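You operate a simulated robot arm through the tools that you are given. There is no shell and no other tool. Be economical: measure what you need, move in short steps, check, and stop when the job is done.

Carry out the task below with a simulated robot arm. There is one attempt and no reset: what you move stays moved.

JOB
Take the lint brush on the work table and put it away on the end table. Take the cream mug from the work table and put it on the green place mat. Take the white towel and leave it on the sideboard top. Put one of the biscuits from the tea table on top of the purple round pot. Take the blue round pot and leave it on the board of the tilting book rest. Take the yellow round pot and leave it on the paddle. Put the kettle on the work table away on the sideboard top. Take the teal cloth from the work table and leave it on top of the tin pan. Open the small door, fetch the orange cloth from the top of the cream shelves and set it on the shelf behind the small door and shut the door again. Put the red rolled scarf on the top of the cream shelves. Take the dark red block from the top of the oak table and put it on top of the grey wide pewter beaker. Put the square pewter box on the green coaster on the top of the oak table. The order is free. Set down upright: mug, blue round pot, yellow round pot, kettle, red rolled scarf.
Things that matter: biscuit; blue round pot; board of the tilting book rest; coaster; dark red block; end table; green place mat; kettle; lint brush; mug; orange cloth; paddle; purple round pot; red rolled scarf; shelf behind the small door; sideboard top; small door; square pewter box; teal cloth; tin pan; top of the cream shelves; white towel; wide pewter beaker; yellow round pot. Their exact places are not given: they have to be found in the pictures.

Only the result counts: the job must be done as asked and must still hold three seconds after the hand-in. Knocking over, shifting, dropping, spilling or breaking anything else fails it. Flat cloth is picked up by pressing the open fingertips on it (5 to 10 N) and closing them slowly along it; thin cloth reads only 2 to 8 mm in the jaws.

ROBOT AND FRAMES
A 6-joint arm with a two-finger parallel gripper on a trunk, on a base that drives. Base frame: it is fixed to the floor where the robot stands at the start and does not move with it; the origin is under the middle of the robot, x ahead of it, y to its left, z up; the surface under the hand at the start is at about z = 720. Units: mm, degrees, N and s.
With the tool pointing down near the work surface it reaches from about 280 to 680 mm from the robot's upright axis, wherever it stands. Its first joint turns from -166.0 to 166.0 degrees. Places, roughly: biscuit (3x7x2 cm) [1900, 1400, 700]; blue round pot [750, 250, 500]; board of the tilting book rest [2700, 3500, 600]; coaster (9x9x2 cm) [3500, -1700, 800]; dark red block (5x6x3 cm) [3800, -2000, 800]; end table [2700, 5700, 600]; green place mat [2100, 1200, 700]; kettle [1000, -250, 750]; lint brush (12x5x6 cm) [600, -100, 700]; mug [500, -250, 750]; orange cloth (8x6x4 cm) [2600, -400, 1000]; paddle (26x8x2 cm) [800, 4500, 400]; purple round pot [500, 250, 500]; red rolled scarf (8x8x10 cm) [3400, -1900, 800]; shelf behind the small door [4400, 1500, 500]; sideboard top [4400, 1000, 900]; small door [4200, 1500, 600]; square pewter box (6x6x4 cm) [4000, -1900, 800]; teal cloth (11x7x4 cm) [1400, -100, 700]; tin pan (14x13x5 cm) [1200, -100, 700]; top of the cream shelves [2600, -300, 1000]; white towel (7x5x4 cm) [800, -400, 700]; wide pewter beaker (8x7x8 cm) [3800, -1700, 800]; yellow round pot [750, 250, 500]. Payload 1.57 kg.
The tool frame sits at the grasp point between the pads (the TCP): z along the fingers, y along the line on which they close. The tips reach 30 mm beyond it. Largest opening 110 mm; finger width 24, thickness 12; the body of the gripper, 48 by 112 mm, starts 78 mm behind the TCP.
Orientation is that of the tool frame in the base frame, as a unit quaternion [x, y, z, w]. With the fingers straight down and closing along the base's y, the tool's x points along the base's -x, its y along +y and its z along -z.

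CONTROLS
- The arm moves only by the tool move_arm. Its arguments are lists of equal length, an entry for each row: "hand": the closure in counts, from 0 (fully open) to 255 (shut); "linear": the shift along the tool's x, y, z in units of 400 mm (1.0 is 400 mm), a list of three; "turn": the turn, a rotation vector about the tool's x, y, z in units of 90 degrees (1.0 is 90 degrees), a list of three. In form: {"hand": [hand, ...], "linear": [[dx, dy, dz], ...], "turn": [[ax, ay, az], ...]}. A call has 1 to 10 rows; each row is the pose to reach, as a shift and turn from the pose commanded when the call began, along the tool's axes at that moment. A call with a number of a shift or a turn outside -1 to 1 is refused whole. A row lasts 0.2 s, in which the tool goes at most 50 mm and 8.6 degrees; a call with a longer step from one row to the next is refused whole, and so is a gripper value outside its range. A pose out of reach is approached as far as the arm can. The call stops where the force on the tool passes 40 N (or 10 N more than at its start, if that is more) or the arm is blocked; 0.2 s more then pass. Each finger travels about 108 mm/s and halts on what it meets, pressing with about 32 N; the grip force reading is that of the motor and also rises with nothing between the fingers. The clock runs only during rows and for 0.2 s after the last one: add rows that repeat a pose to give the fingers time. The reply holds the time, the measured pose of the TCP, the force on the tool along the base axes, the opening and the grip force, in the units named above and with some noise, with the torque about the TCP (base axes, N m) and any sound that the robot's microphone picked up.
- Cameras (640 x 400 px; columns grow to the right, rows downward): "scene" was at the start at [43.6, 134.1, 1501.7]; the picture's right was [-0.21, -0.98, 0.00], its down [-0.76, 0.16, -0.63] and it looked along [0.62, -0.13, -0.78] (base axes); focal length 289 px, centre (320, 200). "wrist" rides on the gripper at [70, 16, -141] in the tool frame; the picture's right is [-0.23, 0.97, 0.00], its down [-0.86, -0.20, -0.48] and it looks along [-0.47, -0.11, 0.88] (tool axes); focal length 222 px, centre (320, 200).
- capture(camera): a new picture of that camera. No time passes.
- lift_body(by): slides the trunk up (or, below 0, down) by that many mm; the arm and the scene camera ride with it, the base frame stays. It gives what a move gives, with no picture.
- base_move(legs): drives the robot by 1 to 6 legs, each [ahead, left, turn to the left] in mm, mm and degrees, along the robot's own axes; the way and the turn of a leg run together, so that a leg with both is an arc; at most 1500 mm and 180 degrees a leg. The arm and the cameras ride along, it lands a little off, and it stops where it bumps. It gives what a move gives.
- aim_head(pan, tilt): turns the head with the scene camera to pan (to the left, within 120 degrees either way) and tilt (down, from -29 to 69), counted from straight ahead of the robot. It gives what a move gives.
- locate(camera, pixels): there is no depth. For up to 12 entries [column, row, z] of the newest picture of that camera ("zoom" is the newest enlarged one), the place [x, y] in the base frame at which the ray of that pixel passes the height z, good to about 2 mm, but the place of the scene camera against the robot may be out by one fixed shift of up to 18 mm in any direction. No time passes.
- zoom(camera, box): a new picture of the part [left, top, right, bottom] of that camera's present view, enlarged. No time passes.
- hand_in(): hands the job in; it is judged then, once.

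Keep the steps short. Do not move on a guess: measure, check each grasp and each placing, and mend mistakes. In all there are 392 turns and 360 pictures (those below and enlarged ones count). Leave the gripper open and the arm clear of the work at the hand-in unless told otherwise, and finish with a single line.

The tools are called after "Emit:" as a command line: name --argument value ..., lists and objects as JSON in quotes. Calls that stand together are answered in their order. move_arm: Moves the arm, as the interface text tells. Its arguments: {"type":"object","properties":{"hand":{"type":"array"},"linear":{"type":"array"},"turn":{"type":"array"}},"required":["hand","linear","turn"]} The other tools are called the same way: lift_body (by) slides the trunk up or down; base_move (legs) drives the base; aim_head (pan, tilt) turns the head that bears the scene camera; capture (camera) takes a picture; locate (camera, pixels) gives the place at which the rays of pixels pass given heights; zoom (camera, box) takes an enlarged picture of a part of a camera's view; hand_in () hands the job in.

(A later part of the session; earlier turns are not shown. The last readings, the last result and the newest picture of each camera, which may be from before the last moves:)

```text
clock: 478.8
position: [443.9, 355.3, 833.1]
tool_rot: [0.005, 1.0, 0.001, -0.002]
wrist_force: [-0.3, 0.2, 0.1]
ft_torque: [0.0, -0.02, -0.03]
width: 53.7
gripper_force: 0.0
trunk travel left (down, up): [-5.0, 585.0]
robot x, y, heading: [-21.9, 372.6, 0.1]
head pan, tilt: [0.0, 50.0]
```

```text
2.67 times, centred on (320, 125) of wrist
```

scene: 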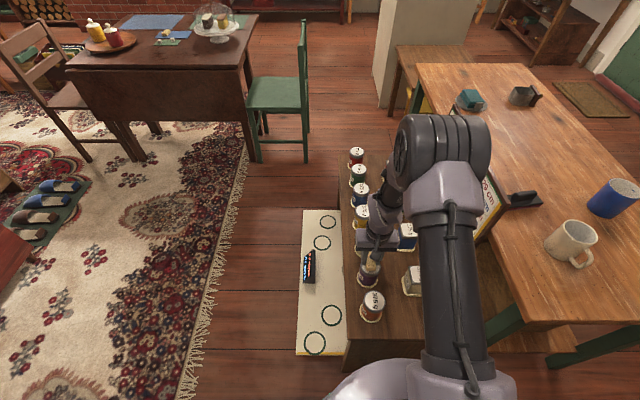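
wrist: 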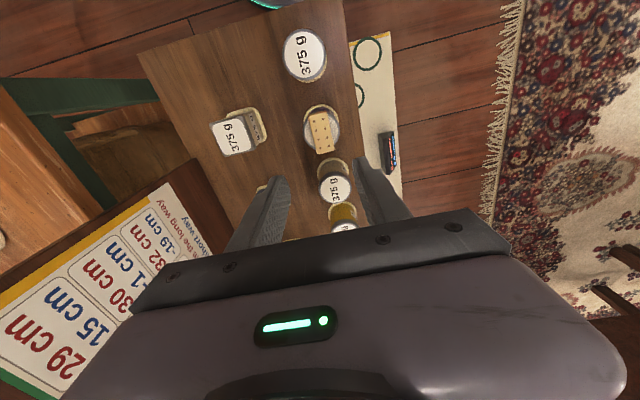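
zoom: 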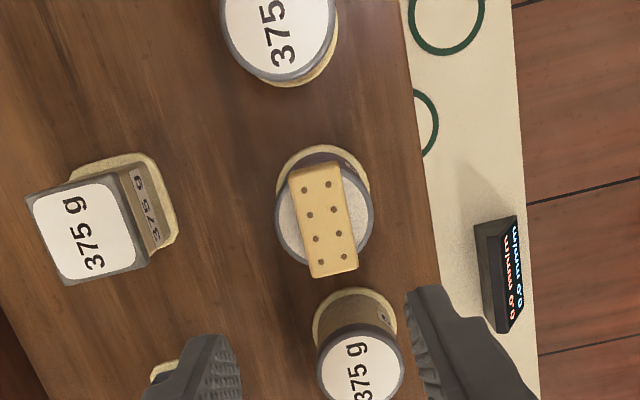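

Biscuit lies on the purple pot. Now the yellow pot. Check the floor on the rack's left side.

Emit:
aim_head --pan 25 --tilt 50

Emit:
capture --camera "scene"

Emit:
locate --camera "scene" --pixels '[[260, 350, 30], [298, 215, 30], [310, 358, 30], [330, 375, 450], [225, 320, 0], [280, 260, 0]]'

```text
clock: 479.7
position: [443.9, 356.1, 831.7]
tool_rot: [0.006, 1.0, 0.002, -0.002]
wrist_force: [0.1, -0.1, -0.2]
ft_torque: [0.01, 0.0, 0.01]
width: 54.1
gripper_force: 0.0
trunk travel left (down, up): [-5.0, 585.0]
robot x, y, heading: [-23.1, 371.4, 0.2]
head pan, tilt: [25.0, 50.0]
```

```text
156 pictures are left
```

scene: 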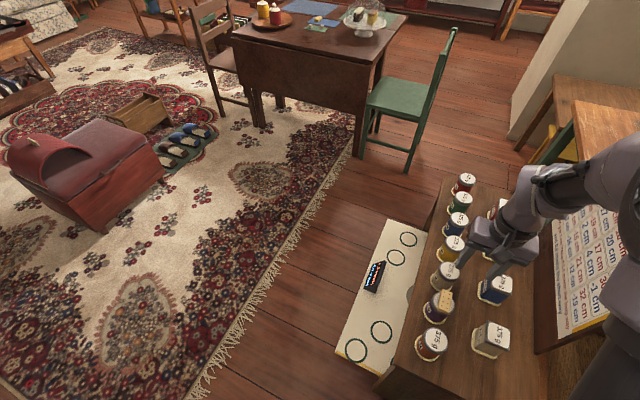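

```text
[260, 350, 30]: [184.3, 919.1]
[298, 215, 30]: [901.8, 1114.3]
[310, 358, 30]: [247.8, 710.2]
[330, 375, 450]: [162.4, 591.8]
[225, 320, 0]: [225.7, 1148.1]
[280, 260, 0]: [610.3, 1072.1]
```

Emit:
locate --camera "scene" --pixels '[[335, 352, 0], [335, 352, 100], [388, 222, 0], [388, 222, 100], [383, 374, 0], [428, 228, 470], [375, 385, 470]]'

Emit:
zoom --camera "scene" --box '[320, 160, 560, 400]'

```text
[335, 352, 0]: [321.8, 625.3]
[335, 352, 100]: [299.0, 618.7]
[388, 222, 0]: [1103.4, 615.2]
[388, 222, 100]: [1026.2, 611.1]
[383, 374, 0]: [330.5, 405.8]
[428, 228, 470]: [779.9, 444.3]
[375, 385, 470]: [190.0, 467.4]
```

```text
1.67 times, centred on (440, 280) of scene
```

zoom: 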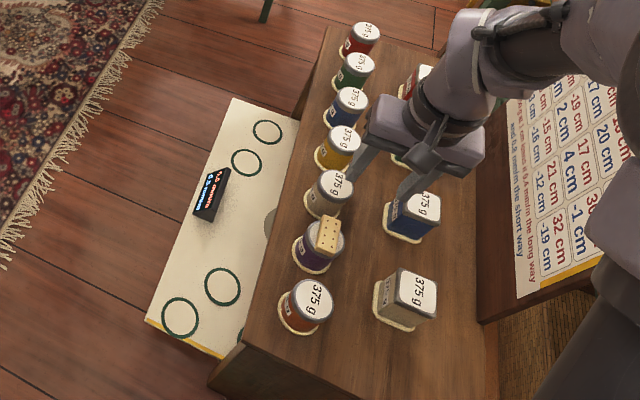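

Free floor between the board (y<620) and the rug. Drive round to the left side of the rack, facing it at x≈660.

Emit:
base_move --legs '[[-150, 0, 0], [0, 525, 0], [835, 0, 0], [0, 0, -90]]'

Emit:
capture --camera "wrist"

Emit:
aim_head --pan 0 --tilt 50

Emit:
capture --camera "scene"

```text
clock: 491.5
position: [625.6, 432.1, 832.0]
tool_rot: [0.718, 0.697, 0.002, -0.001]
wrist_force: [0.7, -0.4, 0.5]
ft_torque: [-0.01, -0.02, -0.02]
width: 53.9
gripper_force: 0.0
trunk travel left (down, up): [-5.0, 585.0]
robot x, y, heading: [651.8, 894.8, -90.6]
head pan, tilt: [25.0, 50.0]
```

```text
154 pictures are left
```

wrist: 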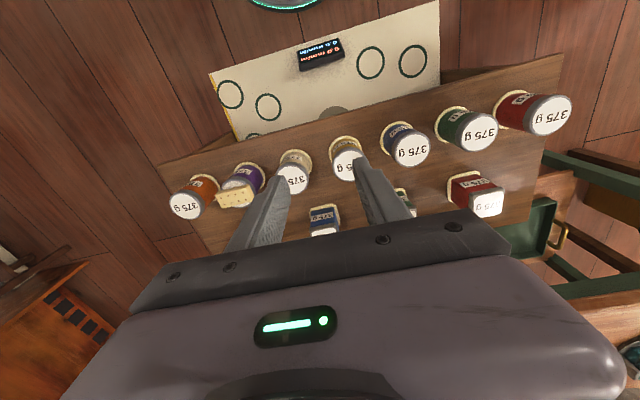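

```text
clock: 492.4
position: [625.7, 430.7, 833.1]
tool_rot: [0.718, 0.696, 0.001, -0.001]
wrist_force: [-0.2, 0.2, 0.4]
ft_torque: [-0.01, 0.03, 0.0]
width: 53.9
gripper_force: 0.1
trunk travel left (down, up): [-5.0, 585.0]
robot x, y, heading: [647.8, 899.0, -90.9]
head pan, tilt: [0.0, 50.0]
```

```text
153 pictures are left
```

scene: 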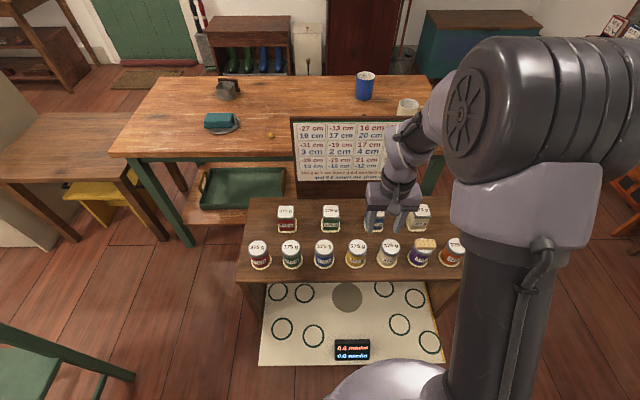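

Emit:
zoom --camera "wrist" --box '[260, 110, 440, 220]'

Emit:
locate --camera "wrist" --pixels '[[347, 164, 603], [412, 151, 603], [294, 179, 603], [330, 168, 603], [364, 158, 603]]'

```text
3.56 times, centred on (350, 165) of wrist
```

zoom: 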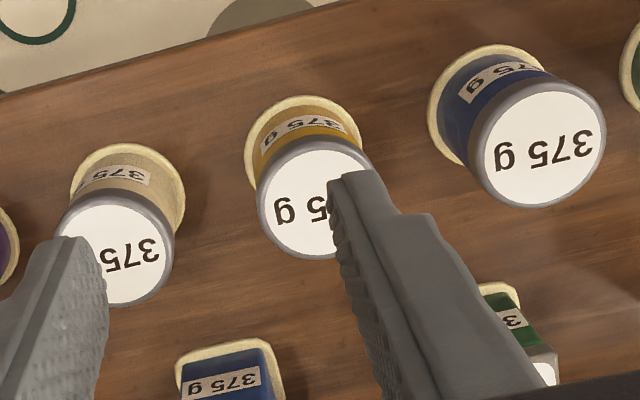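

```text
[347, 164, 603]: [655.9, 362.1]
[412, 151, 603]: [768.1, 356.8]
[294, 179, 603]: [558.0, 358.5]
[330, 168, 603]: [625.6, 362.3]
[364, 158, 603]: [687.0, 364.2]
```

Emit:
move_arm --hand '[0, 0, 0, 0, 0, 0, 0, 0, 0, 0]' --linear '[[-0.017, 0.0086, 0.013], [-0.034, 0.017, 0.026], [-0.052, 0.026, 0.039], [-0.069, 0.034, 0.052], [-0.086, 0.043, 0.065], [-0.103, 0.052, 0.078], [-0.121, 0.06, 0.091], [-0.138, 0.069, 0.104], [-0.155, 0.077, 0.117], [-0.1725, 0.086, 0.13]]' --turn '[[0, 0, 0.095], [0, 0, 0.19], [0, 0, 0.285], [0, 0, 0.38], [0, 0, 0.475], [0, 0, 0.57], [0, 0, 0.665], [0, 0, 0.76], [0, 0, 0.855], [0, 0, 0.95]]'

Emit:
move_arm --hand '[0, 0]' --linear '[[0, 0, 0.05], [0, 0, 0.1]]' --turn '[[0, 0, 0.03], [0, 0, 0.03]]'

Emit:
capture --camera "wrist"

```text
clock: 494.6
position: [656.9, 360.3, 779.0]
tool_rot: [1.0, 0.024, 0.001, -0.002]
wrist_force: [-0.7, -0.2, 0.0]
ft_torque: [-0.02, -0.01, 0.02]
width: 109.7
gripper_force: 0.0
trunk travel left (down, up): [-5.0, 585.0]
robot x, y, heading: [652.6, 893.9, -91.0]
head pan, tilt: [0.0, 50.0]
```

```text
clock: 495.2
position: [659.9, 360.5, 737.8]
tool_rot: [1.0, 0.0, 0.001, -0.001]
wrist_force: [0.7, 0.5, -0.7]
ft_torque: [-0.05, -0.01, 0.0]
width: 109.9
gripper_force: 0.1
trunk travel left (down, up): [-5.0, 585.0]
robot x, y, heading: [647.9, 896.4, -90.9]
head pan, tilt: [0.0, 50.0]
```

```text
151 pictures are left
```

wrist: 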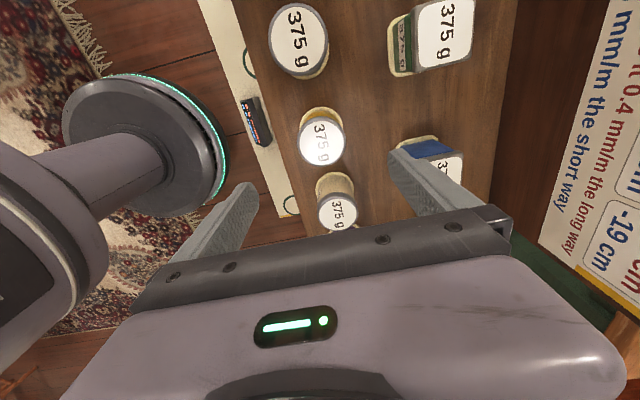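

Yellow pot is centred. Narrow to ~85 mm, descend and grip.

Emit:
move_arm --hand '[58, 58, 58, 58, 58, 58, 255, 255, 255, 255]' --linear '[[0.006, 0, 0.04], [0.006, 0, 0.13], [0.006, 0, 0.22], [0.006, 0, 0.31], [0.006, 0, 0.39], [0.006, 0, 0.437], [0.006, 0, 0.437], [0.006, 0, 0.437], [0.006, 0, 0.437], [0.006, 0, 0.437]]' --turn '[[0, 0, 0], [0, 0, 0], [0, 0, 0], [0, 0, 0], [0, 0, 0], [0, 0, 0], [0, 0, 0], [0, 0, 0], [0, 0, 0], [0, 0, 0]]'

Emit:
capture --camera "wrist"

Emit:
zoom --camera "scene" --box '[240, 170, 480, 300]'

```text
clock: 497.4
position: [660.3, 363.5, 564.0]
tool_rot: [1.0, 0.002, 0.001, -0.003]
wrist_force: [-0.1, -2.2, 0.2]
ft_torque: [-0.17, 0.02, 0.03]
width: 60.4
gripper_force: 31.8
trunk travel left (down, up): [-5.0, 585.0]
robot x, y, heading: [647.1, 894.9, -90.8]
head pan, tilt: [0.0, 50.0]
```

```text
150 pictures are left
```

wrist: 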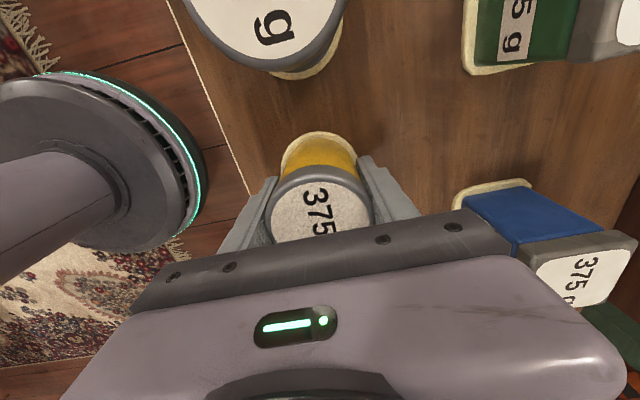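

```text
2.67 times, centred on (360, 235) of scene
```

zoom: 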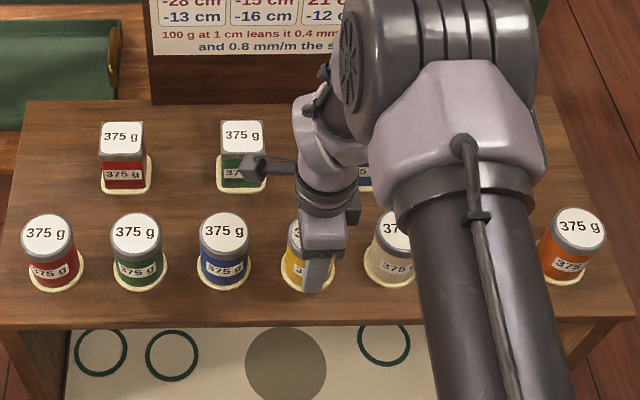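

Emit:
zoom --camera "scene" --box '[285, 110, 385, 195]'

Emit:
zoom --camera "scene" --box '[250, 270, 460, 375]'

```text
4.71 times, centred on (335, 152) of scene
```

zoom: 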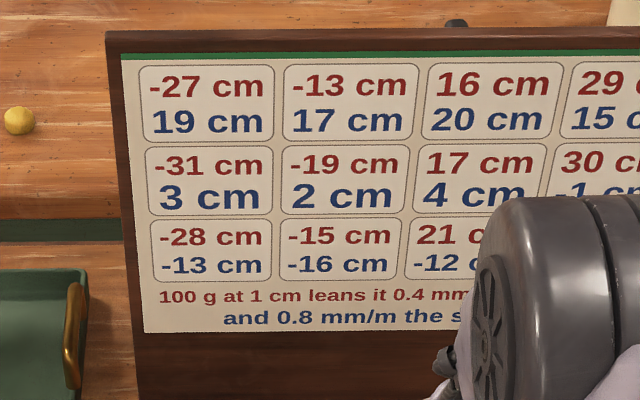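

```text
3.05 times, centred on (355, 322) of scene
```

zoom: 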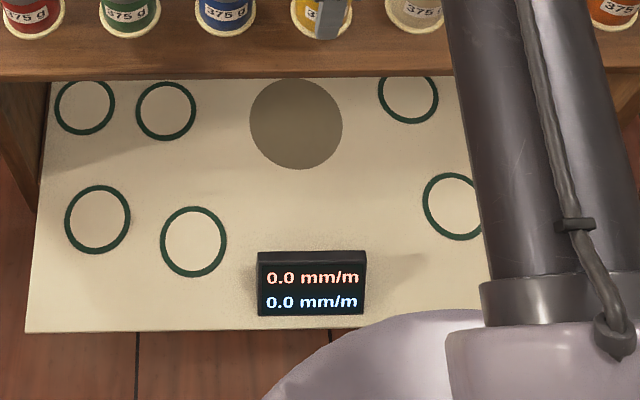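

Yellow pot held (60 mm). (The floor board with the read-out is another station; I keep clear of it.) Lift and drive toward the coffee table, checking the way.

Emit:
move_arm --hand '[255, 255, 255, 255, 255, 255, 255]' --linear '[[0, 0, -0.1], [0, 0, -0.2], [0, 0, -0.3], [0, 0, -0.42], [0, 0, -0.54], [0, 0, -0.66], [0, 0, -0.75]]' --turn '[[0, 0, 0], [0, 0, 0], [0, 0, 0], [0, 0, 0], [0, 0, 0], [0, 0, 0], [0, 0, 0]]'

Emit:
base_move --legs '[[0, 0, 90], [0, 0, 91]]'

Emit:
aim_head --pan 0 --tilt 28

Emit:
capture --camera "scene"

```text
clock: 499.0
position: [660.4, 359.4, 866.5]
tool_rot: [1.0, 0.001, 0.002, -0.002]
wrist_force: [0.0, -0.9, -3.8]
ft_torque: [-0.02, -0.01, -0.01]
width: 60.6
gripper_force: 32.0
trunk travel left (down, up): [-5.0, 585.0]
robot x, y, heading: [649.5, 896.6, -91.0]
head pan, tilt: [0.0, 50.0]
```

```text
clock: 507.2
position: [613.1, 1429.5, 866.6]
tool_rot: [-0.025, 1.0, -0.002, -0.002]
wrist_force: [0.6, 0.3, -3.0]
ft_torque: [0.01, 0.0, 0.03]
width: 60.5
gripper_force: 31.7
trunk travel left (down, up): [-5.0, 585.0]
robot x, y, heading: [649.1, 895.7, 92.3]
head pan, tilt: [0.0, 50.0]
```

```text
clock: 508.0
position: [613.4, 1430.9, 866.1]
tool_rot: [-0.025, 1.0, -0.002, -0.002]
wrist_force: [0.0, 0.0, -3.7]
ft_torque: [0.0, 0.01, 0.03]
width: 60.4
gripper_force: 32.4
trunk travel left (down, up): [-5.0, 585.0]
robot x, y, heading: [648.7, 895.1, 91.7]
head pan, tilt: [0.0, 28.0]
```

```text
146 pictures are left
```

scene: 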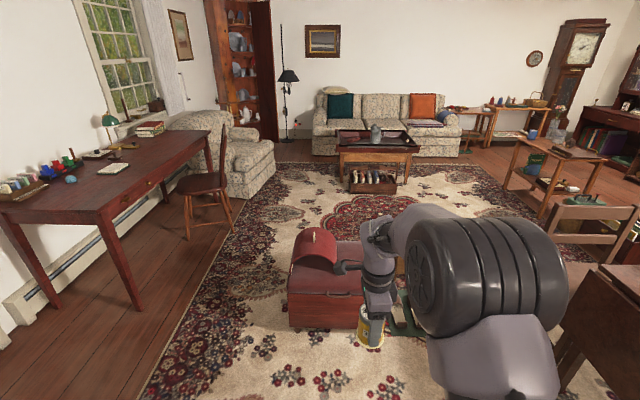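

Emit:
zoom --camera "scene" --box '[290, 80, 460, 210]'

Emit:
zoom --camera "scene" --box '[420, 80, 640, 240]'

Emit:
locate --camera "scene" --pixels '[[290, 328, 0], [212, 238, 0], [232, 215, 0], [355, 190, 0], [400, 185, 0], [338, 152, 430], [420, 150, 430], [240, 190, 0], [545, 215, 0], [507, 180, 0]]'

```text
3.08 times, centred on (375, 145) of scene
```

zoom: 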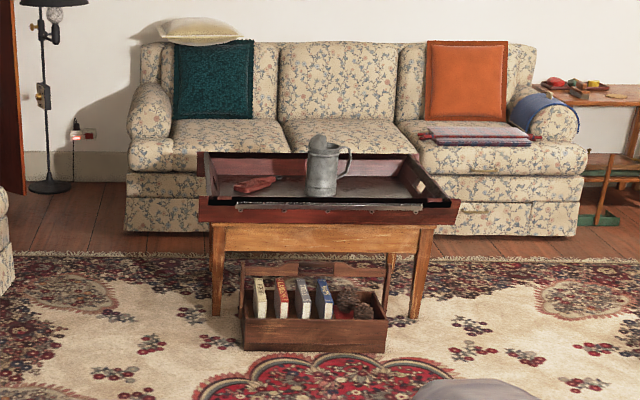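

```text
2.50 times, centred on (530, 160) of scene
```

zoom: 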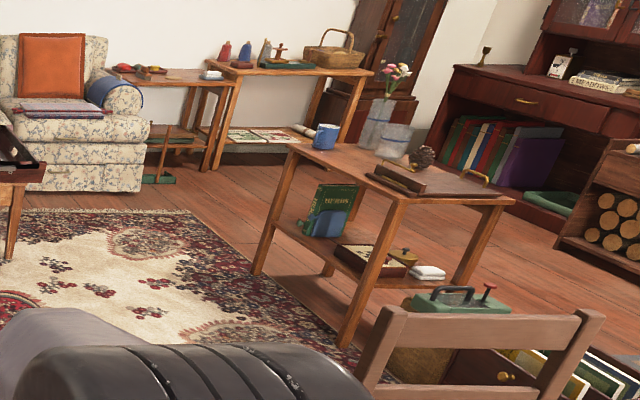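

```text
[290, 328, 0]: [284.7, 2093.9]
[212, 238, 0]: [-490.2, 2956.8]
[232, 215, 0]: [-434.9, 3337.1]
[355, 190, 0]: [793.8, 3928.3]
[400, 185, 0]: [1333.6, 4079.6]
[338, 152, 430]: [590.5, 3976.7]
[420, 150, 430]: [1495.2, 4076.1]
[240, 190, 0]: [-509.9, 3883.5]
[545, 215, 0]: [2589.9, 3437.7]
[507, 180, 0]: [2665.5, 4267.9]
```

The tray table holds a dark red paddle. Drive up the left lane (x≈-60) past the chest, then beside the tray table.

Emit:
base_move --legs '[[0, 700, -1.7], [1500, 0, 0], [1400, 0, 0]]'

Emit:
capture --camera "scene"

```text
clock: 525.5
position: [-32.1, 4325.0, 866.5]
tool_rot: [-0.005, 1.0, -0.002, -0.001]
wrist_force: [-0.1, 0.0, -4.4]
ft_torque: [0.01, -0.01, -0.03]
width: 60.8
gripper_force: 31.9
trunk travel left (down, up): [-5.0, 585.0]
robot x, y, heading: [-20.3, 3789.6, 89.6]
head pan, tilt: [0.0, 28.0]
```

```text
143 pictures are left
```

scene: 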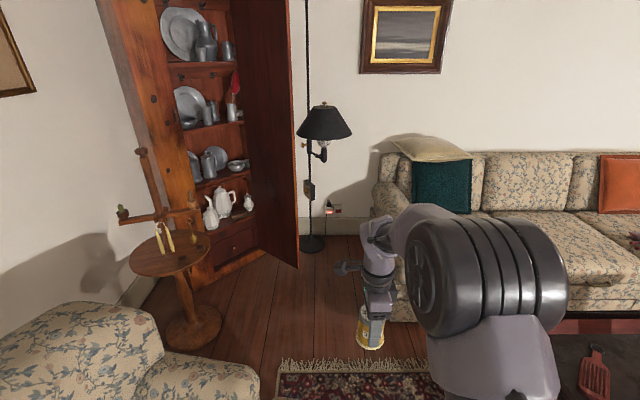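

Emit:
base_move --legs '[[0, 0, -89.6]]'

Emit:
aim_head --pan 15 --tilt 40

Emit:
capture --camera "scene"

Emit:
zoom --camera "scene" --box '[200, 100, 420, 260]'

```text
clock: 529.7
position: [518.0, 3816.0, 864.5]
tool_rot: [0.697, 0.717, -0.001, -0.002]
wrist_force: [-0.3, -0.8, -4.2]
ft_torque: [-0.01, -0.01, 0.02]
width: 60.3
gripper_force: 32.2
trunk travel left (down, up): [-5.0, 585.0]
robot x, y, heading: [-14.0, 3791.8, 0.9]
head pan, tilt: [0.0, 28.0]
```

```text
clock: 530.5
position: [518.5, 3816.7, 863.9]
tool_rot: [0.697, 0.717, 0.0, -0.001]
wrist_force: [-0.6, 0.1, -3.6]
ft_torque: [0.01, 0.03, -0.01]
width: 60.5
gripper_force: 31.9
trunk travel left (down, up): [-5.0, 585.0]
robot x, y, heading: [-15.6, 3789.8, 0.8]
head pan, tilt: [15.0, 40.0]
```

```text
142 pictures are left
```

scene: 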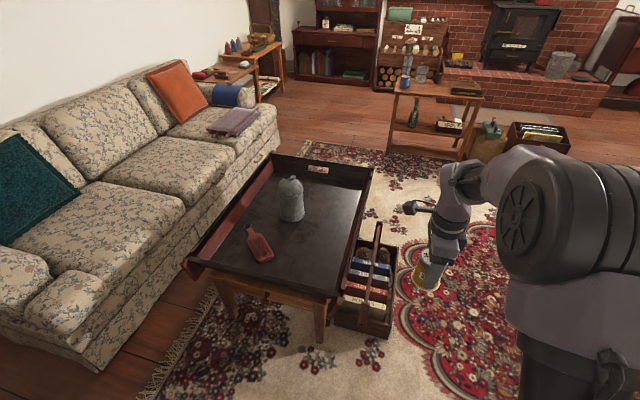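

```text
2.50 times, centred on (310, 180) of scene
```

zoom: 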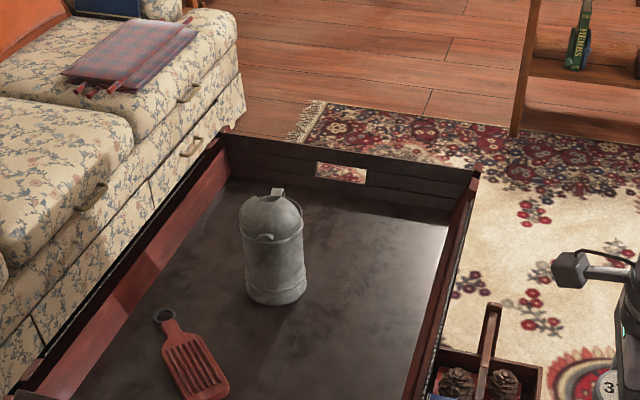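

Emit:
locate --camera "scene" --pixels '[[261, 246, 420], [246, 227, 420], [272, 258, 420], [293, 215, 420], [195, 275, 430], [330, 297, 430], [278, 155, 430], [372, 170, 430], [320, 340, 0]]'

```text
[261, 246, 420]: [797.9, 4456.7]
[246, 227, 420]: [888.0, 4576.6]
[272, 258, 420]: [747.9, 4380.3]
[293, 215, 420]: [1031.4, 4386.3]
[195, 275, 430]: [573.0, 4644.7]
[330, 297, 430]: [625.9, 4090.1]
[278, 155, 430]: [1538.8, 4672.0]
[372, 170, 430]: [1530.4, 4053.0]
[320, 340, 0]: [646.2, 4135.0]
```

Paddle blade centre ≈(790,4435) inside the tray. Move beside the tray at (255,4360).

Emit:
base_move --legs '[[0, 560, -0.8], [250, 0, 0]]'

Emit:
capture --camera "wrist"

Emit:
capture --camera "scene"

```text
clock: 532.4
position: [517.8, 4075.2, 865.3]
tool_rot: [0.698, 0.716, -0.001, -0.002]
wrist_force: [-0.1, 0.0, -3.0]
ft_torque: [0.03, -0.02, -0.01]
width: 60.2
gripper_force: 32.0
trunk travel left (down, up): [-5.0, 585.0]
robot x, y, heading: [-17.4, 4050.6, 0.3]
head pan, tilt: [15.0, 40.0]
stopped in leg 1: the robot was blocked; the commanded pose is now the measured one
```

```text
140 pictures are left
```

wrist: 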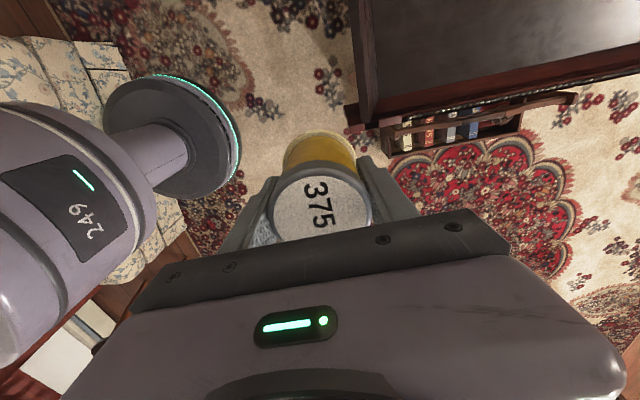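

```text
139 pictures are left
```

scene: 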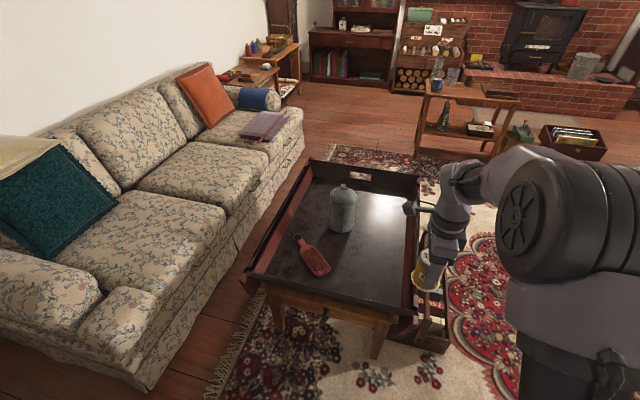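

Bumped softly on the left (armchair side). Step back, go forward to x≈255 first, then left.

Emit:
base_move --legs '[[0, -50, 0], [265, 0, 0]]'

Emit:
aim_head --pan 80 --tilt 45

Emit:
capture --camera "scene"

Emit:
locate --camera "scene" --pixels '[[320, 300, 0], [200, 300, 0], [450, 300, 0], [320, 200, 0]]'

```text
clock: 534.8
position: [774.8, 4026.2, 866.0]
tool_rot: [0.699, 0.715, -0.001, -0.003]
wrist_force: [0.0, -1.2, -3.5]
ft_torque: [0.03, 0.0, 0.01]
width: 60.3
gripper_force: 32.4
trunk travel left (down, up): [-5.0, 585.0]
robot x, y, heading: [238.6, 4005.9, 0.2]
head pan, tilt: [15.0, 40.0]
```

```text
clock: 536.2
position: [773.8, 4026.1, 865.1]
tool_rot: [0.699, 0.715, 0.0, -0.002]
wrist_force: [1.2, 0.0, -4.0]
ft_torque: [0.01, 0.0, -0.01]
width: 60.8
gripper_force: 31.7
trunk travel left (down, up): [-5.0, 585.0]
robot x, y, heading: [239.3, 4001.6, 0.4]
head pan, tilt: [80.0, 45.0]
```

```text
138 pictures are left
```

scene: 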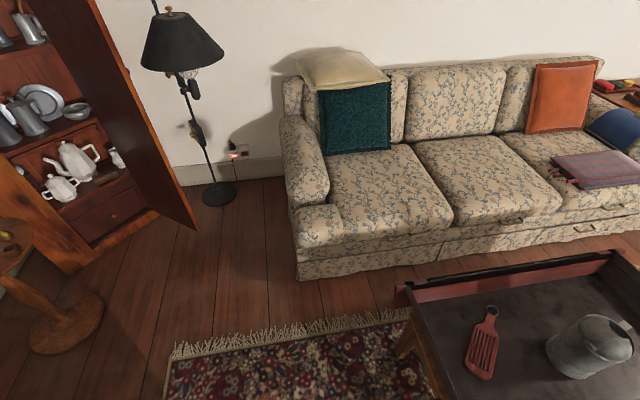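

```text
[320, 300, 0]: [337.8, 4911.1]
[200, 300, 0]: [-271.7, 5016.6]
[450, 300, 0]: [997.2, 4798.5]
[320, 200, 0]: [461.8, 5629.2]
```

Floor here is clear; strafe left 410.

Emit:
base_move --legs '[[0, 350, 0]]'

Emit:
capture --camera "wrist"

Emit:
zoom --camera "wrist" --box '[220, 50, 420, 200]'

```text
clock: 538.4
position: [772.4, 4373.9, 865.5]
tool_rot: [0.699, 0.715, -0.001, -0.002]
wrist_force: [0.1, 0.0, -3.5]
ft_torque: [0.0, -0.01, 0.01]
width: 60.4
gripper_force: 32.2
trunk travel left (down, up): [-5.0, 585.0]
robot x, y, heading: [235.2, 4350.0, 0.4]
head pan, tilt: [80.0, 45.0]
```

```text
137 pictures are left
```

wrist: 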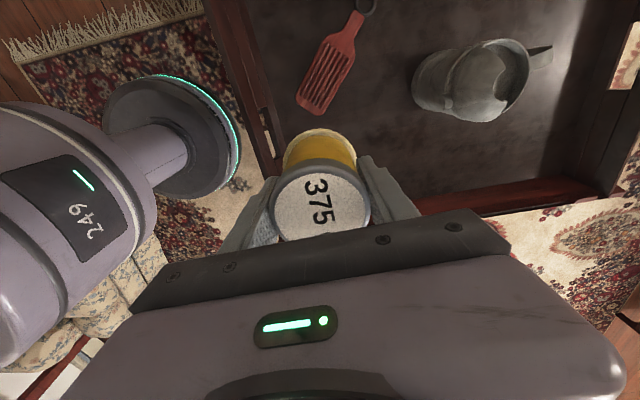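

```text
2.67 times, centred on (320, 125) of wrist
```

zoom: 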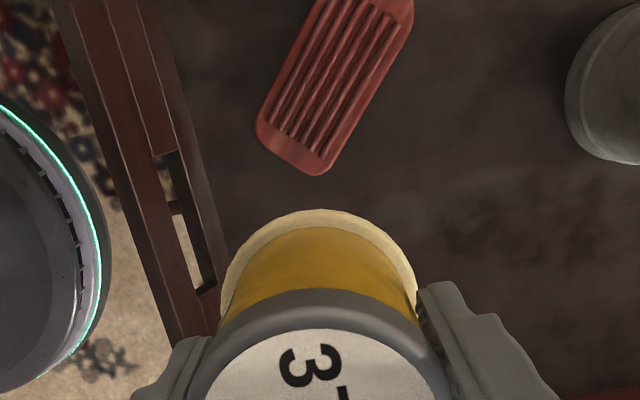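

Emit:
locate --camera "wrist" --pixels '[[328, 68, 420], [328, 68, 400], [297, 100, 420], [322, 113, 420], [326, 45, 420], [356, 55, 420], [318, 108, 420], [366, 5, 420], [245, 130, 470], [275, 175, 470]]'

Emit:
aim_head --pan 10 --tilt 50

Emit:
capture --camera "scene"

Emit:
zoom --camera "scene" --box '[220, 150, 420, 310]'

```text
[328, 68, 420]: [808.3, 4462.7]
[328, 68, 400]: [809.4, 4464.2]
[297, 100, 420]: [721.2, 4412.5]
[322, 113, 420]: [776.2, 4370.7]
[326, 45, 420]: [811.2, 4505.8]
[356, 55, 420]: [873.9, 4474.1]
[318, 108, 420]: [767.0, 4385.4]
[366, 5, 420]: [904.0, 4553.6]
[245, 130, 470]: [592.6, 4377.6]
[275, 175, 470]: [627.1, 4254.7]
```

```text
clock: 539.8
position: [772.7, 4374.6, 864.6]
tool_rot: [0.698, 0.716, -0.001, -0.002]
wrist_force: [0.3, -0.5, -3.7]
ft_torque: [0.0, 0.01, 0.01]
width: 60.3
gripper_force: 32.1
trunk travel left (down, up): [-5.0, 585.0]
robot x, y, heading: [235.8, 4353.8, 0.5]
head pan, tilt: [10.0, 50.0]
```

```text
135 pictures are left
```

scene: 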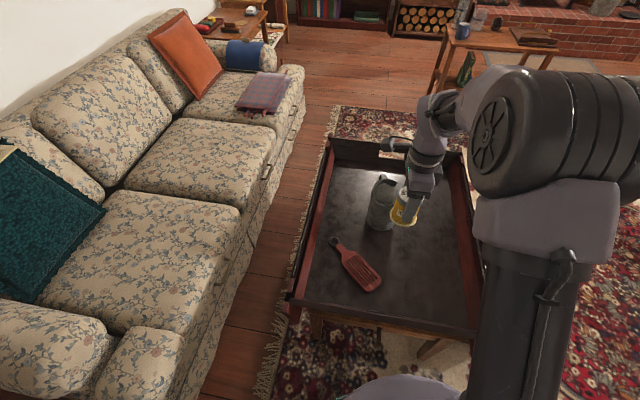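

```text
2.50 times, centred on (320, 230) of scene
```

zoom: 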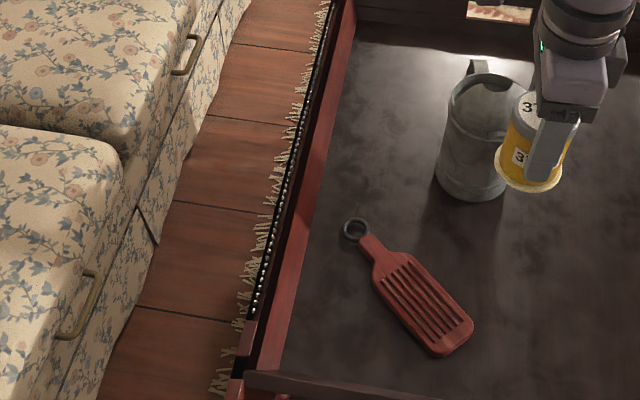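

Blade centre ≈(795,4441) (camera right above it). Move over and go down to z≈520.

Emit:
move_arm --hand '[255, 255, 255, 255, 255, 255, 255, 255, 255, 255]' --linear '[[0.08, 0.03, 0], [0.165, 0.0605, 0.02], [0.165, 0.0605, 0.13], [0.165, 0.0605, 0.24], [0.165, 0.0605, 0.35], [0.165, 0.0605, 0.46], [0.165, 0.0605, 0.57], [0.165, 0.0605, 0.68], [0.165, 0.0605, 0.78], [0.165, 0.0605, 0.86]]' --turn '[[0, 0, 0], [0, 0, 0], [0, 0, 0], [0, 0, 0], [0, 0, 0], [0, 0, 0], [0, 0, 0], [0, 0, 0], [0, 0, 0], [0, 0, 0]]'

Emit:
capture --camera "wrist"

Emit:
capture --camera "scene"

Emit:
zoom --camera "scene" --box '[280, 200, 460, 330]'

```text
clock: 542.0
position: [793.9, 4439.6, 520.2]
tool_rot: [0.698, 0.716, -0.002, -0.002]
wrist_force: [-0.3, -0.3, -3.5]
ft_torque: [-0.01, -0.02, -0.01]
width: 60.5
gripper_force: 32.1
trunk travel left (down, up): [-5.0, 585.0]
robot x, y, heading: [235.9, 4348.7, 0.2]
head pan, tilt: [10.0, 50.0]
```

```text
133 pictures are left
```

wrist: 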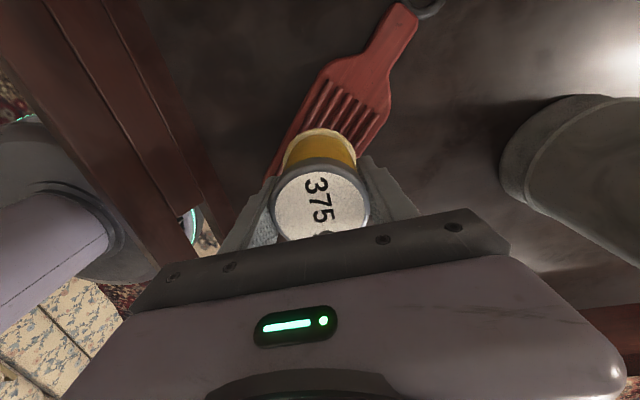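

```text
132 pictures are left
```

scene: 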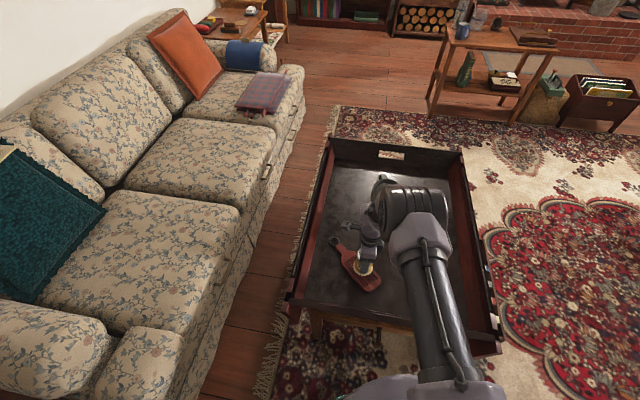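

```text
3.08 times, centred on (370, 265) of scene
```

zoom: 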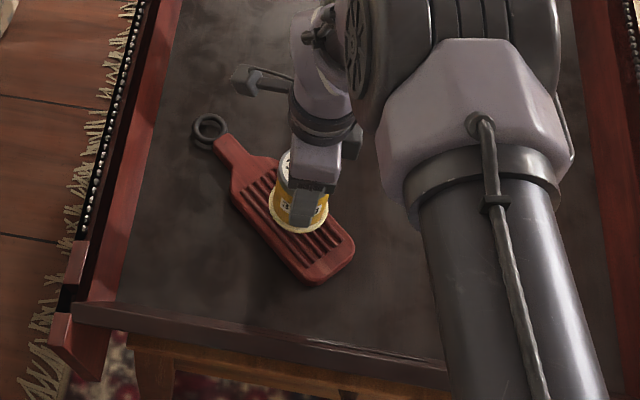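

Emit:
move_arm --hand '[255, 255, 255, 255, 255, 255, 255, 255, 255, 255]' --linear '[[0, 0, 0.012], [0, 0, 0.024], [0, 0, 0.036], [0, 0, 0.048], [0, 0, 0.06], [0, 0, 0.07], [0, 0, 0.08], [0, 0, 0.09], [0, 0, 0.1], [0, 0, 0.11]]' --turn '[[0, 0, 0], [0, 0, 0], [0, 0, 0], [0, 0, 0], [0, 0, 0], [0, 0, 0], [0, 0, 0], [0, 0, 0], [0, 0, 0], [0, 0, 0]]'

```text
clock: 544.3
position: [794.3, 4442.7, 481.2]
tool_rot: [0.699, 0.715, 0.002, 0.0]
wrist_force: [-10.9, -2.3, 25.9]
ft_torque: [-0.12, 0.65, 0.0]
width: 60.2
gripper_force: 32.0
trunk travel left (down, up): [-5.0, 585.0]
robot x, y, heading: [238.2, 4350.3, 0.2]
head pan, tilt: [10.0, 50.0]
stopped in row 10: the force on the tool passed its limit at 42 N (the readings are from after the stop); the commanded pose is now the measured one
```

Contact at z=481. Check before releasing.

Emit:
zoom --camera "wrist" --box '[220, 60, 420, 240]'

Emit:
zoom --camera "scene" --box '[320, 220, 420, 310]'

```text
2.22 times, centred on (320, 150) of wrist
```

zoom: 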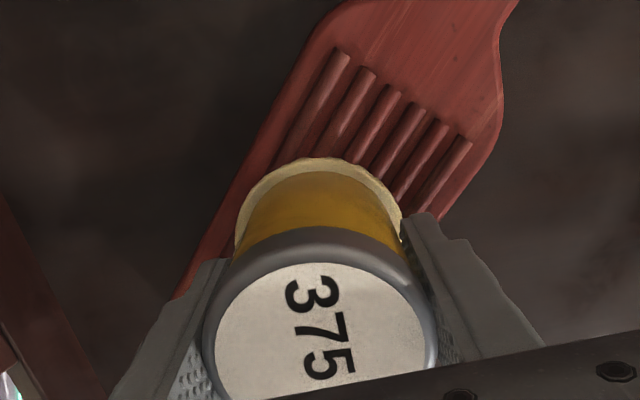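

```text
4.44 times, centred on (370, 265) of scene
```

zoom: 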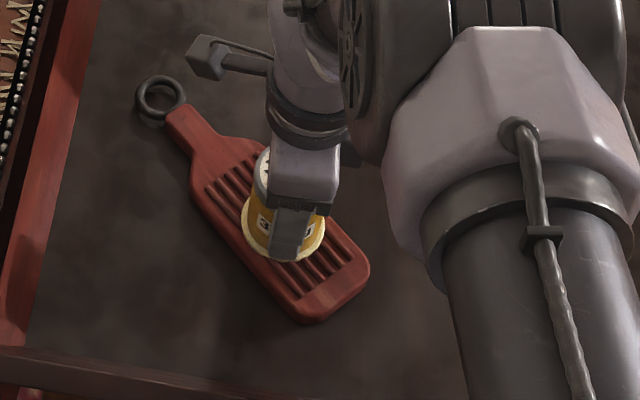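

Emit:
move_arm --hand '[210, 150, 90, 50, 50, 50, 50, 50, 50, 50]' --linear '[[0, 0, -0.004], [0, 0, -0.005], [0, 0, -0.005], [0, 0, -0.005], [0, 0, -0.1], [0, 0, -0.2], [0, 0, -0.32], [0, 0, -0.44], [0, 0, -0.56], [0, 0, -0.68]]' --turn '[[0, 0, 0], [0, 0, 0], [0, 0, 0], [0, 0, 0], [0, 0, 0], [0, 0, 0], [0, 0, 0], [0, 0, 0], [0, 0, 0], [0, 0, 0]]'

Emit:
capture --camera "wrist"

Emit:
capture --camera "scene"

Emit:
zoom --camera "scene" --box '[320, 220, 420, 310]'

```text
clock: 546.5
position: [797.2, 4437.3, 753.5]
tool_rot: [0.698, 0.716, 0.001, -0.002]
wrist_force: [0.1, 0.1, 0.6]
ft_torque: [0.03, 0.02, 0.0]
width: 88.3
gripper_force: 0.1
trunk travel left (down, up): [-5.0, 585.0]
robot x, y, heading: [234.8, 4350.6, 0.5]
head pan, tilt: [10.0, 50.0]
```

```text
128 pictures are left
```

wrist: 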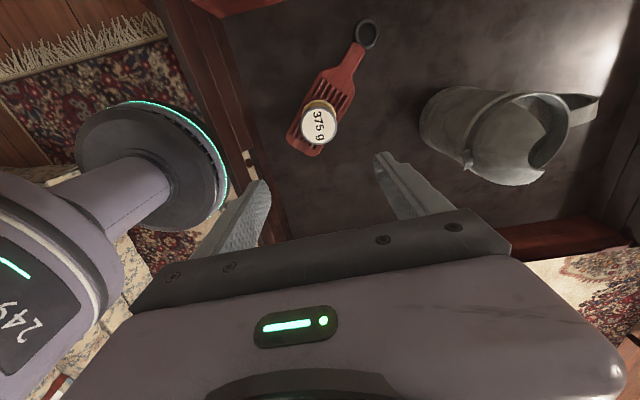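

```text
127 pictures are left
```

scene: 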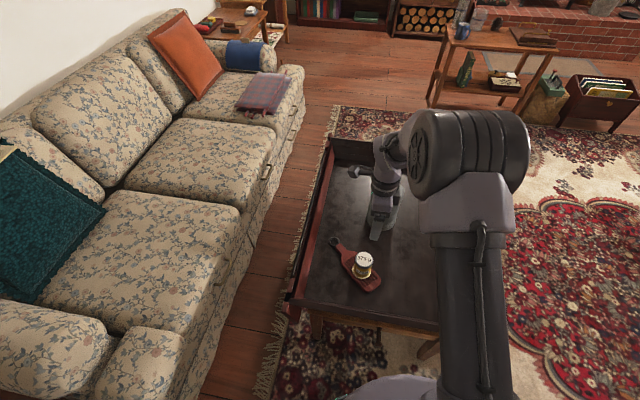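

```text
4.44 times, centred on (370, 265) of scene
```

zoom: 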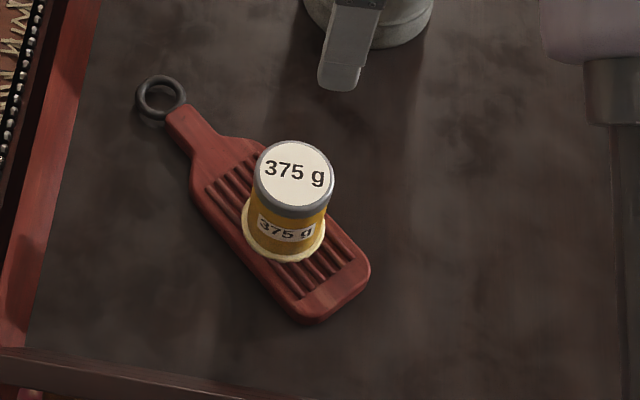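

Yellow pot stands upright on the paddle. Return for the blue pot.

Emit:
move_arm --hand '[0, 0, 0]' --linear '[[0, 0, -0.1], [0, 0, -0.2], [0, 0, -0.28]]' --turn '[[0, 0, 0], [0, 0, 0], [0, 0, 0]]'

Emit:
base_move --legs '[[0, -500, 0], [-260, 0, 0], [0, 0, -90.4], [1500, 0, 0], [1430, 0, 0]]'

```text
clock: 547.3
position: [796.1, 4437.8, 864.3]
tool_rot: [0.698, 0.716, 0.0, -0.001]
wrist_force: [0.3, -0.4, 0.3]
ft_torque: [0.0, 0.01, -0.02]
width: 110.1
gripper_force: 0.0
trunk travel left (down, up): [-5.0, 585.0]
robot x, y, heading: [239.0, 4352.9, 0.3]
head pan, tilt: [10.0, 50.0]
```

```text
clock: 569.0
position: [150.6, 410.0, 863.0]
tool_rot: [1.0, 0.018, 0.001, 0.0]
wrist_force: [0.2, -0.7, 0.1]
ft_torque: [-0.02, 0.02, -0.01]
width: 109.9
gripper_force: 0.2
trunk travel left (down, up): [-5.0, 585.0]
robot x, y, heading: [59.1, 969.7, -89.1]
head pan, tilt: [10.0, 50.0]
```

Emit:
base_move --legs '[[0, 640, -0.9], [70, 0, 0]]'

Emit:
capture --camera "wrist"

Emit:
capture --camera "scene"

```text
clock: 573.2
position: [783.4, 351.1, 863.8]
tool_rot: [1.0, 0.017, 0.002, 0.0]
wrist_force: [0.4, -0.2, 0.1]
ft_torque: [0.02, 0.0, 0.01]
width: 110.0
gripper_force: 0.0
trunk travel left (down, up): [-5.0, 585.0]
robot x, y, heading: [689.4, 906.5, -89.0]
head pan, tilt: [10.0, 50.0]
```

```text
125 pictures are left
```

wrist: 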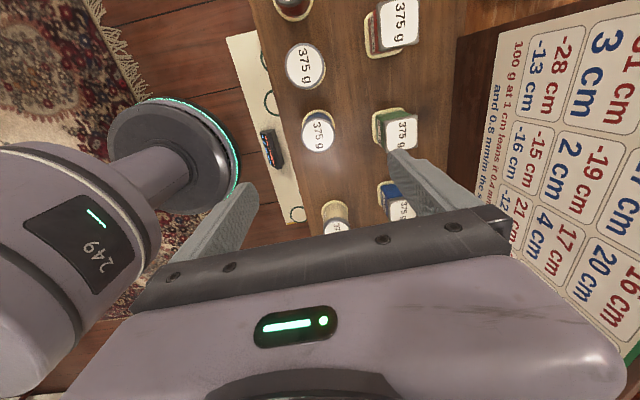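

```text
124 pictures are left
```

scene: 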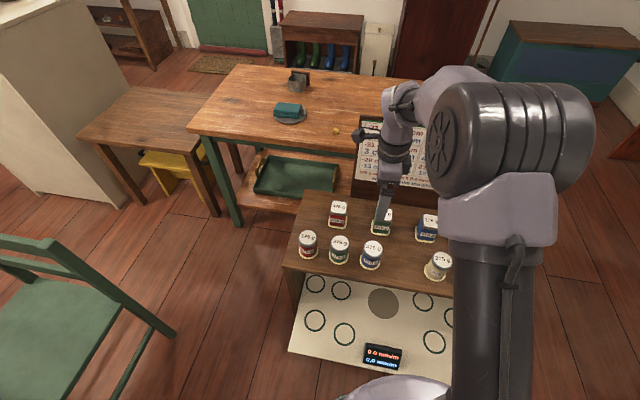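

Emit:
locate --camera "wrist" --pixels '[[318, 132, 603], [302, 132, 603], [334, 130, 603], [318, 116, 603], [318, 150, 603]]'

```text
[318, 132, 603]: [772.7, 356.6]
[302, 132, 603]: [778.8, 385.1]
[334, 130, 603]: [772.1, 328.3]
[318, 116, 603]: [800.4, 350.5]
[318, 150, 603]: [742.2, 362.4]
```

Emit:
move_arm --hand '[58, 58, 58, 58, 58, 58, 58, 58]' --linear '[[-0.028, -0.016, 0.08], [-0.028, -0.016, 0.18], [-0.028, -0.016, 0.28], [-0.028, -0.016, 0.38], [-0.028, -0.016, 0.48], [-0.028, -0.016, 0.58], [-0.028, -0.016, 0.67], [-0.028, -0.016, 0.75]]' --turn '[[0, 0, 0], [0, 0, 0], [0, 0, 0], [0, 0, 0], [0, 0, 0], [0, 0, 0], [0, 0, 0], [0, 0, 0]]'

Emit:
move_arm --hand '[255, 255, 255, 255]' --linear '[[0, 0, 0], [0, 0, 0], [0, 0, 0], [0, 0, 0]]' --turn '[[0, 0, 0], [0, 0, 0], [0, 0, 0], [0, 0, 0]]'

Emit:
capture --camera "wrist"

```text
clock: 575.0
position: [770.8, 357.0, 562.4]
tool_rot: [1.0, 0.017, 0.001, 0.0]
wrist_force: [-0.3, 0.0, 0.2]
ft_torque: [0.01, 0.01, 0.0]
width: 85.0
gripper_force: 0.0
trunk travel left (down, up): [-5.0, 585.0]
robot x, y, heading: [689.3, 914.1, -89.0]
head pan, tilt: [10.0, 50.0]
```

```text
clock: 576.0
position: [770.6, 356.1, 563.0]
tool_rot: [1.0, 0.017, 0.001, 0.0]
wrist_force: [0.3, 0.4, 0.7]
ft_torque: [0.01, -0.03, -0.02]
width: 60.4
gripper_force: 31.6
trunk travel left (down, up): [-5.0, 585.0]
robot x, y, heading: [689.8, 910.7, -89.2]
head pan, tilt: [10.0, 50.0]
```

```text
123 pictures are left
```

wrist: 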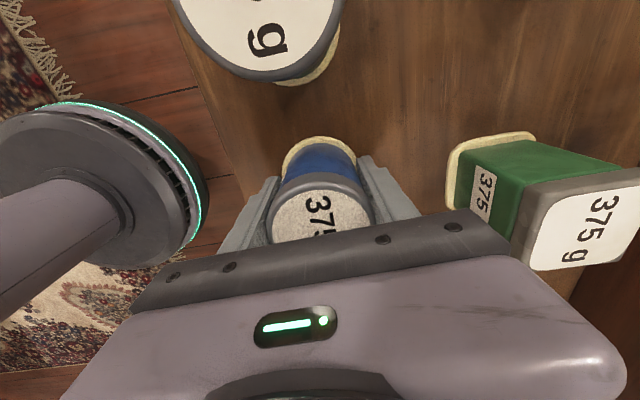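

Blue pot held. Lift and drive by the left lane and across the rug to the book-rest stand.

Emit:
move_arm --hand '[255, 255, 255, 255, 255, 255, 255]' --linear '[[0, 0, -0.1], [0, 0, -0.2], [0, 0, -0.3], [0, 0, -0.42], [0, 0, -0.54], [0, 0, -0.66], [0, 0, -0.75]]' --turn '[[0, 0, 0], [0, 0, 0], [0, 0, 0], [0, 0, 0], [0, 0, 0], [0, 0, 0], [0, 0, 0]]'

Emit:
base_move --legs '[[0, 0, 90], [0, 0, 89.2], [0, 745, 0], [1500, 0, 0], [790, 0, 0]]'

Emit:
base_move --legs '[[0, -1500, 0], [0, -500, 0]]'

Emit:
aim_head --pan -60 --tilt 30

Emit:
capture --camera "scene"

```text
clock: 577.6
position: [770.0, 357.7, 864.6]
tool_rot: [1.0, 0.017, 0.0, -0.001]
wrist_force: [0.7, 0.3, -3.3]
ft_torque: [0.01, 0.01, 0.0]
width: 60.4
gripper_force: 31.6
trunk travel left (down, up): [-5.0, 585.0]
robot x, y, heading: [692.4, 906.7, -88.9]
head pan, tilt: [10.0, 50.0]
```

```text
clock: 598.9
position: [-232.7, 3461.7, 864.2]
tool_rot: [-0.032, 0.999, -0.001, -0.001]
wrist_force: [-1.0, -0.7, -2.8]
ft_torque: [0.05, 0.03, -0.03]
width: 60.7
gripper_force: 31.6
trunk travel left (down, up): [-5.0, 585.0]
robot x, y, heading: [-136.9, 2914.1, 92.7]
head pan, tilt: [10.0, 50.0]
stopped in leg 5: the robot was blocked; the commanded pose is now the measured one
```

```text
clock: 609.0
position: [1791.4, 3552.9, 863.3]
tool_rot: [-0.031, 1.0, -0.001, 0.0]
wrist_force: [-0.5, -0.6, -3.6]
ft_torque: [0.0, 0.01, 0.01]
width: 60.7
gripper_force: 32.3
trunk travel left (down, up): [-5.0, 585.0]
robot x, y, heading: [1883.7, 3002.2, 92.6]
head pan, tilt: [10.0, 50.0]
```

```text
clock: 610.4
position: [1791.3, 3552.4, 863.2]
tool_rot: [-0.03, 1.0, 0.0, -0.001]
wrist_force: [-0.2, -0.2, -3.7]
ft_torque: [0.01, 0.01, 0.0]
width: 60.1
gripper_force: 32.1
trunk travel left (down, up): [-5.0, 585.0]
robot x, y, heading: [1886.0, 3003.3, 92.5]
head pan, tilt: [-60.0, 30.0]
```

```text
122 pictures are left
```

scene: 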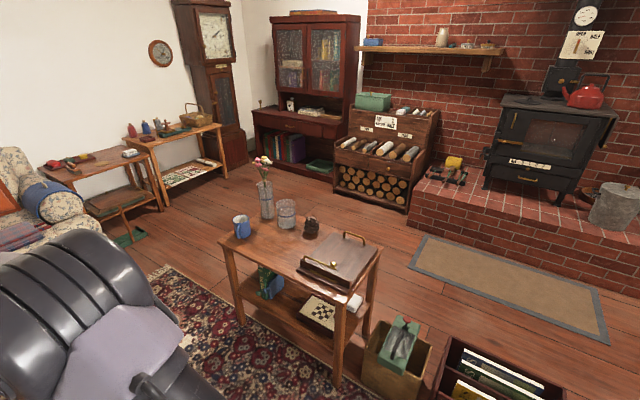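

Emit:
zoom --camera "scene" --box '[210, 170, 400, 330]'

Emit:
locate --camera "scene" --pixels '[[345, 262, 600], [310, 265, 600], [350, 285, 600], [380, 250, 600], [345, 235, 600], [340, 385, 0], [235, 320, 0], [375, 310, 0]]'

Emit:
zoom --camera "scene" --box '[20, 110, 240, 240]'

```text
2.50 times, centred on (305, 250) of scene
```

zoom: 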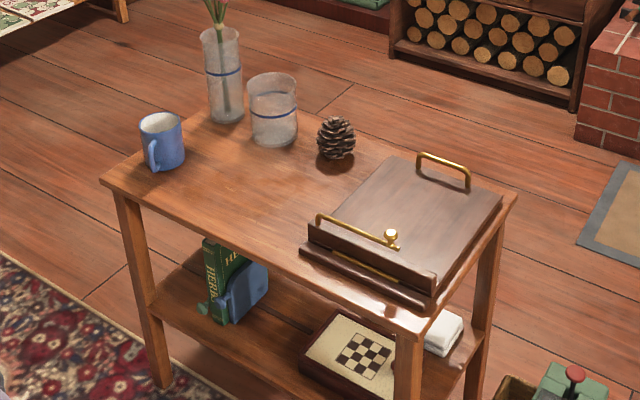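

```text
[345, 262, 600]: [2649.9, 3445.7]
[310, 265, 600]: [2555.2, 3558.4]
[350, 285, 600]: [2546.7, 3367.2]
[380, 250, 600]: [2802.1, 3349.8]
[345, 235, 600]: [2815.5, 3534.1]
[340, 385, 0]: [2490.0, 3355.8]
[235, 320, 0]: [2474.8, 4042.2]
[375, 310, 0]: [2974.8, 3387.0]
```

```text
2.91 times, centred on (130, 175) of scene
```

zoom: 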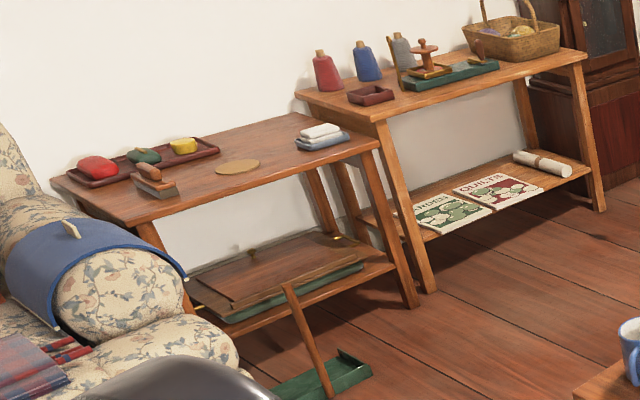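

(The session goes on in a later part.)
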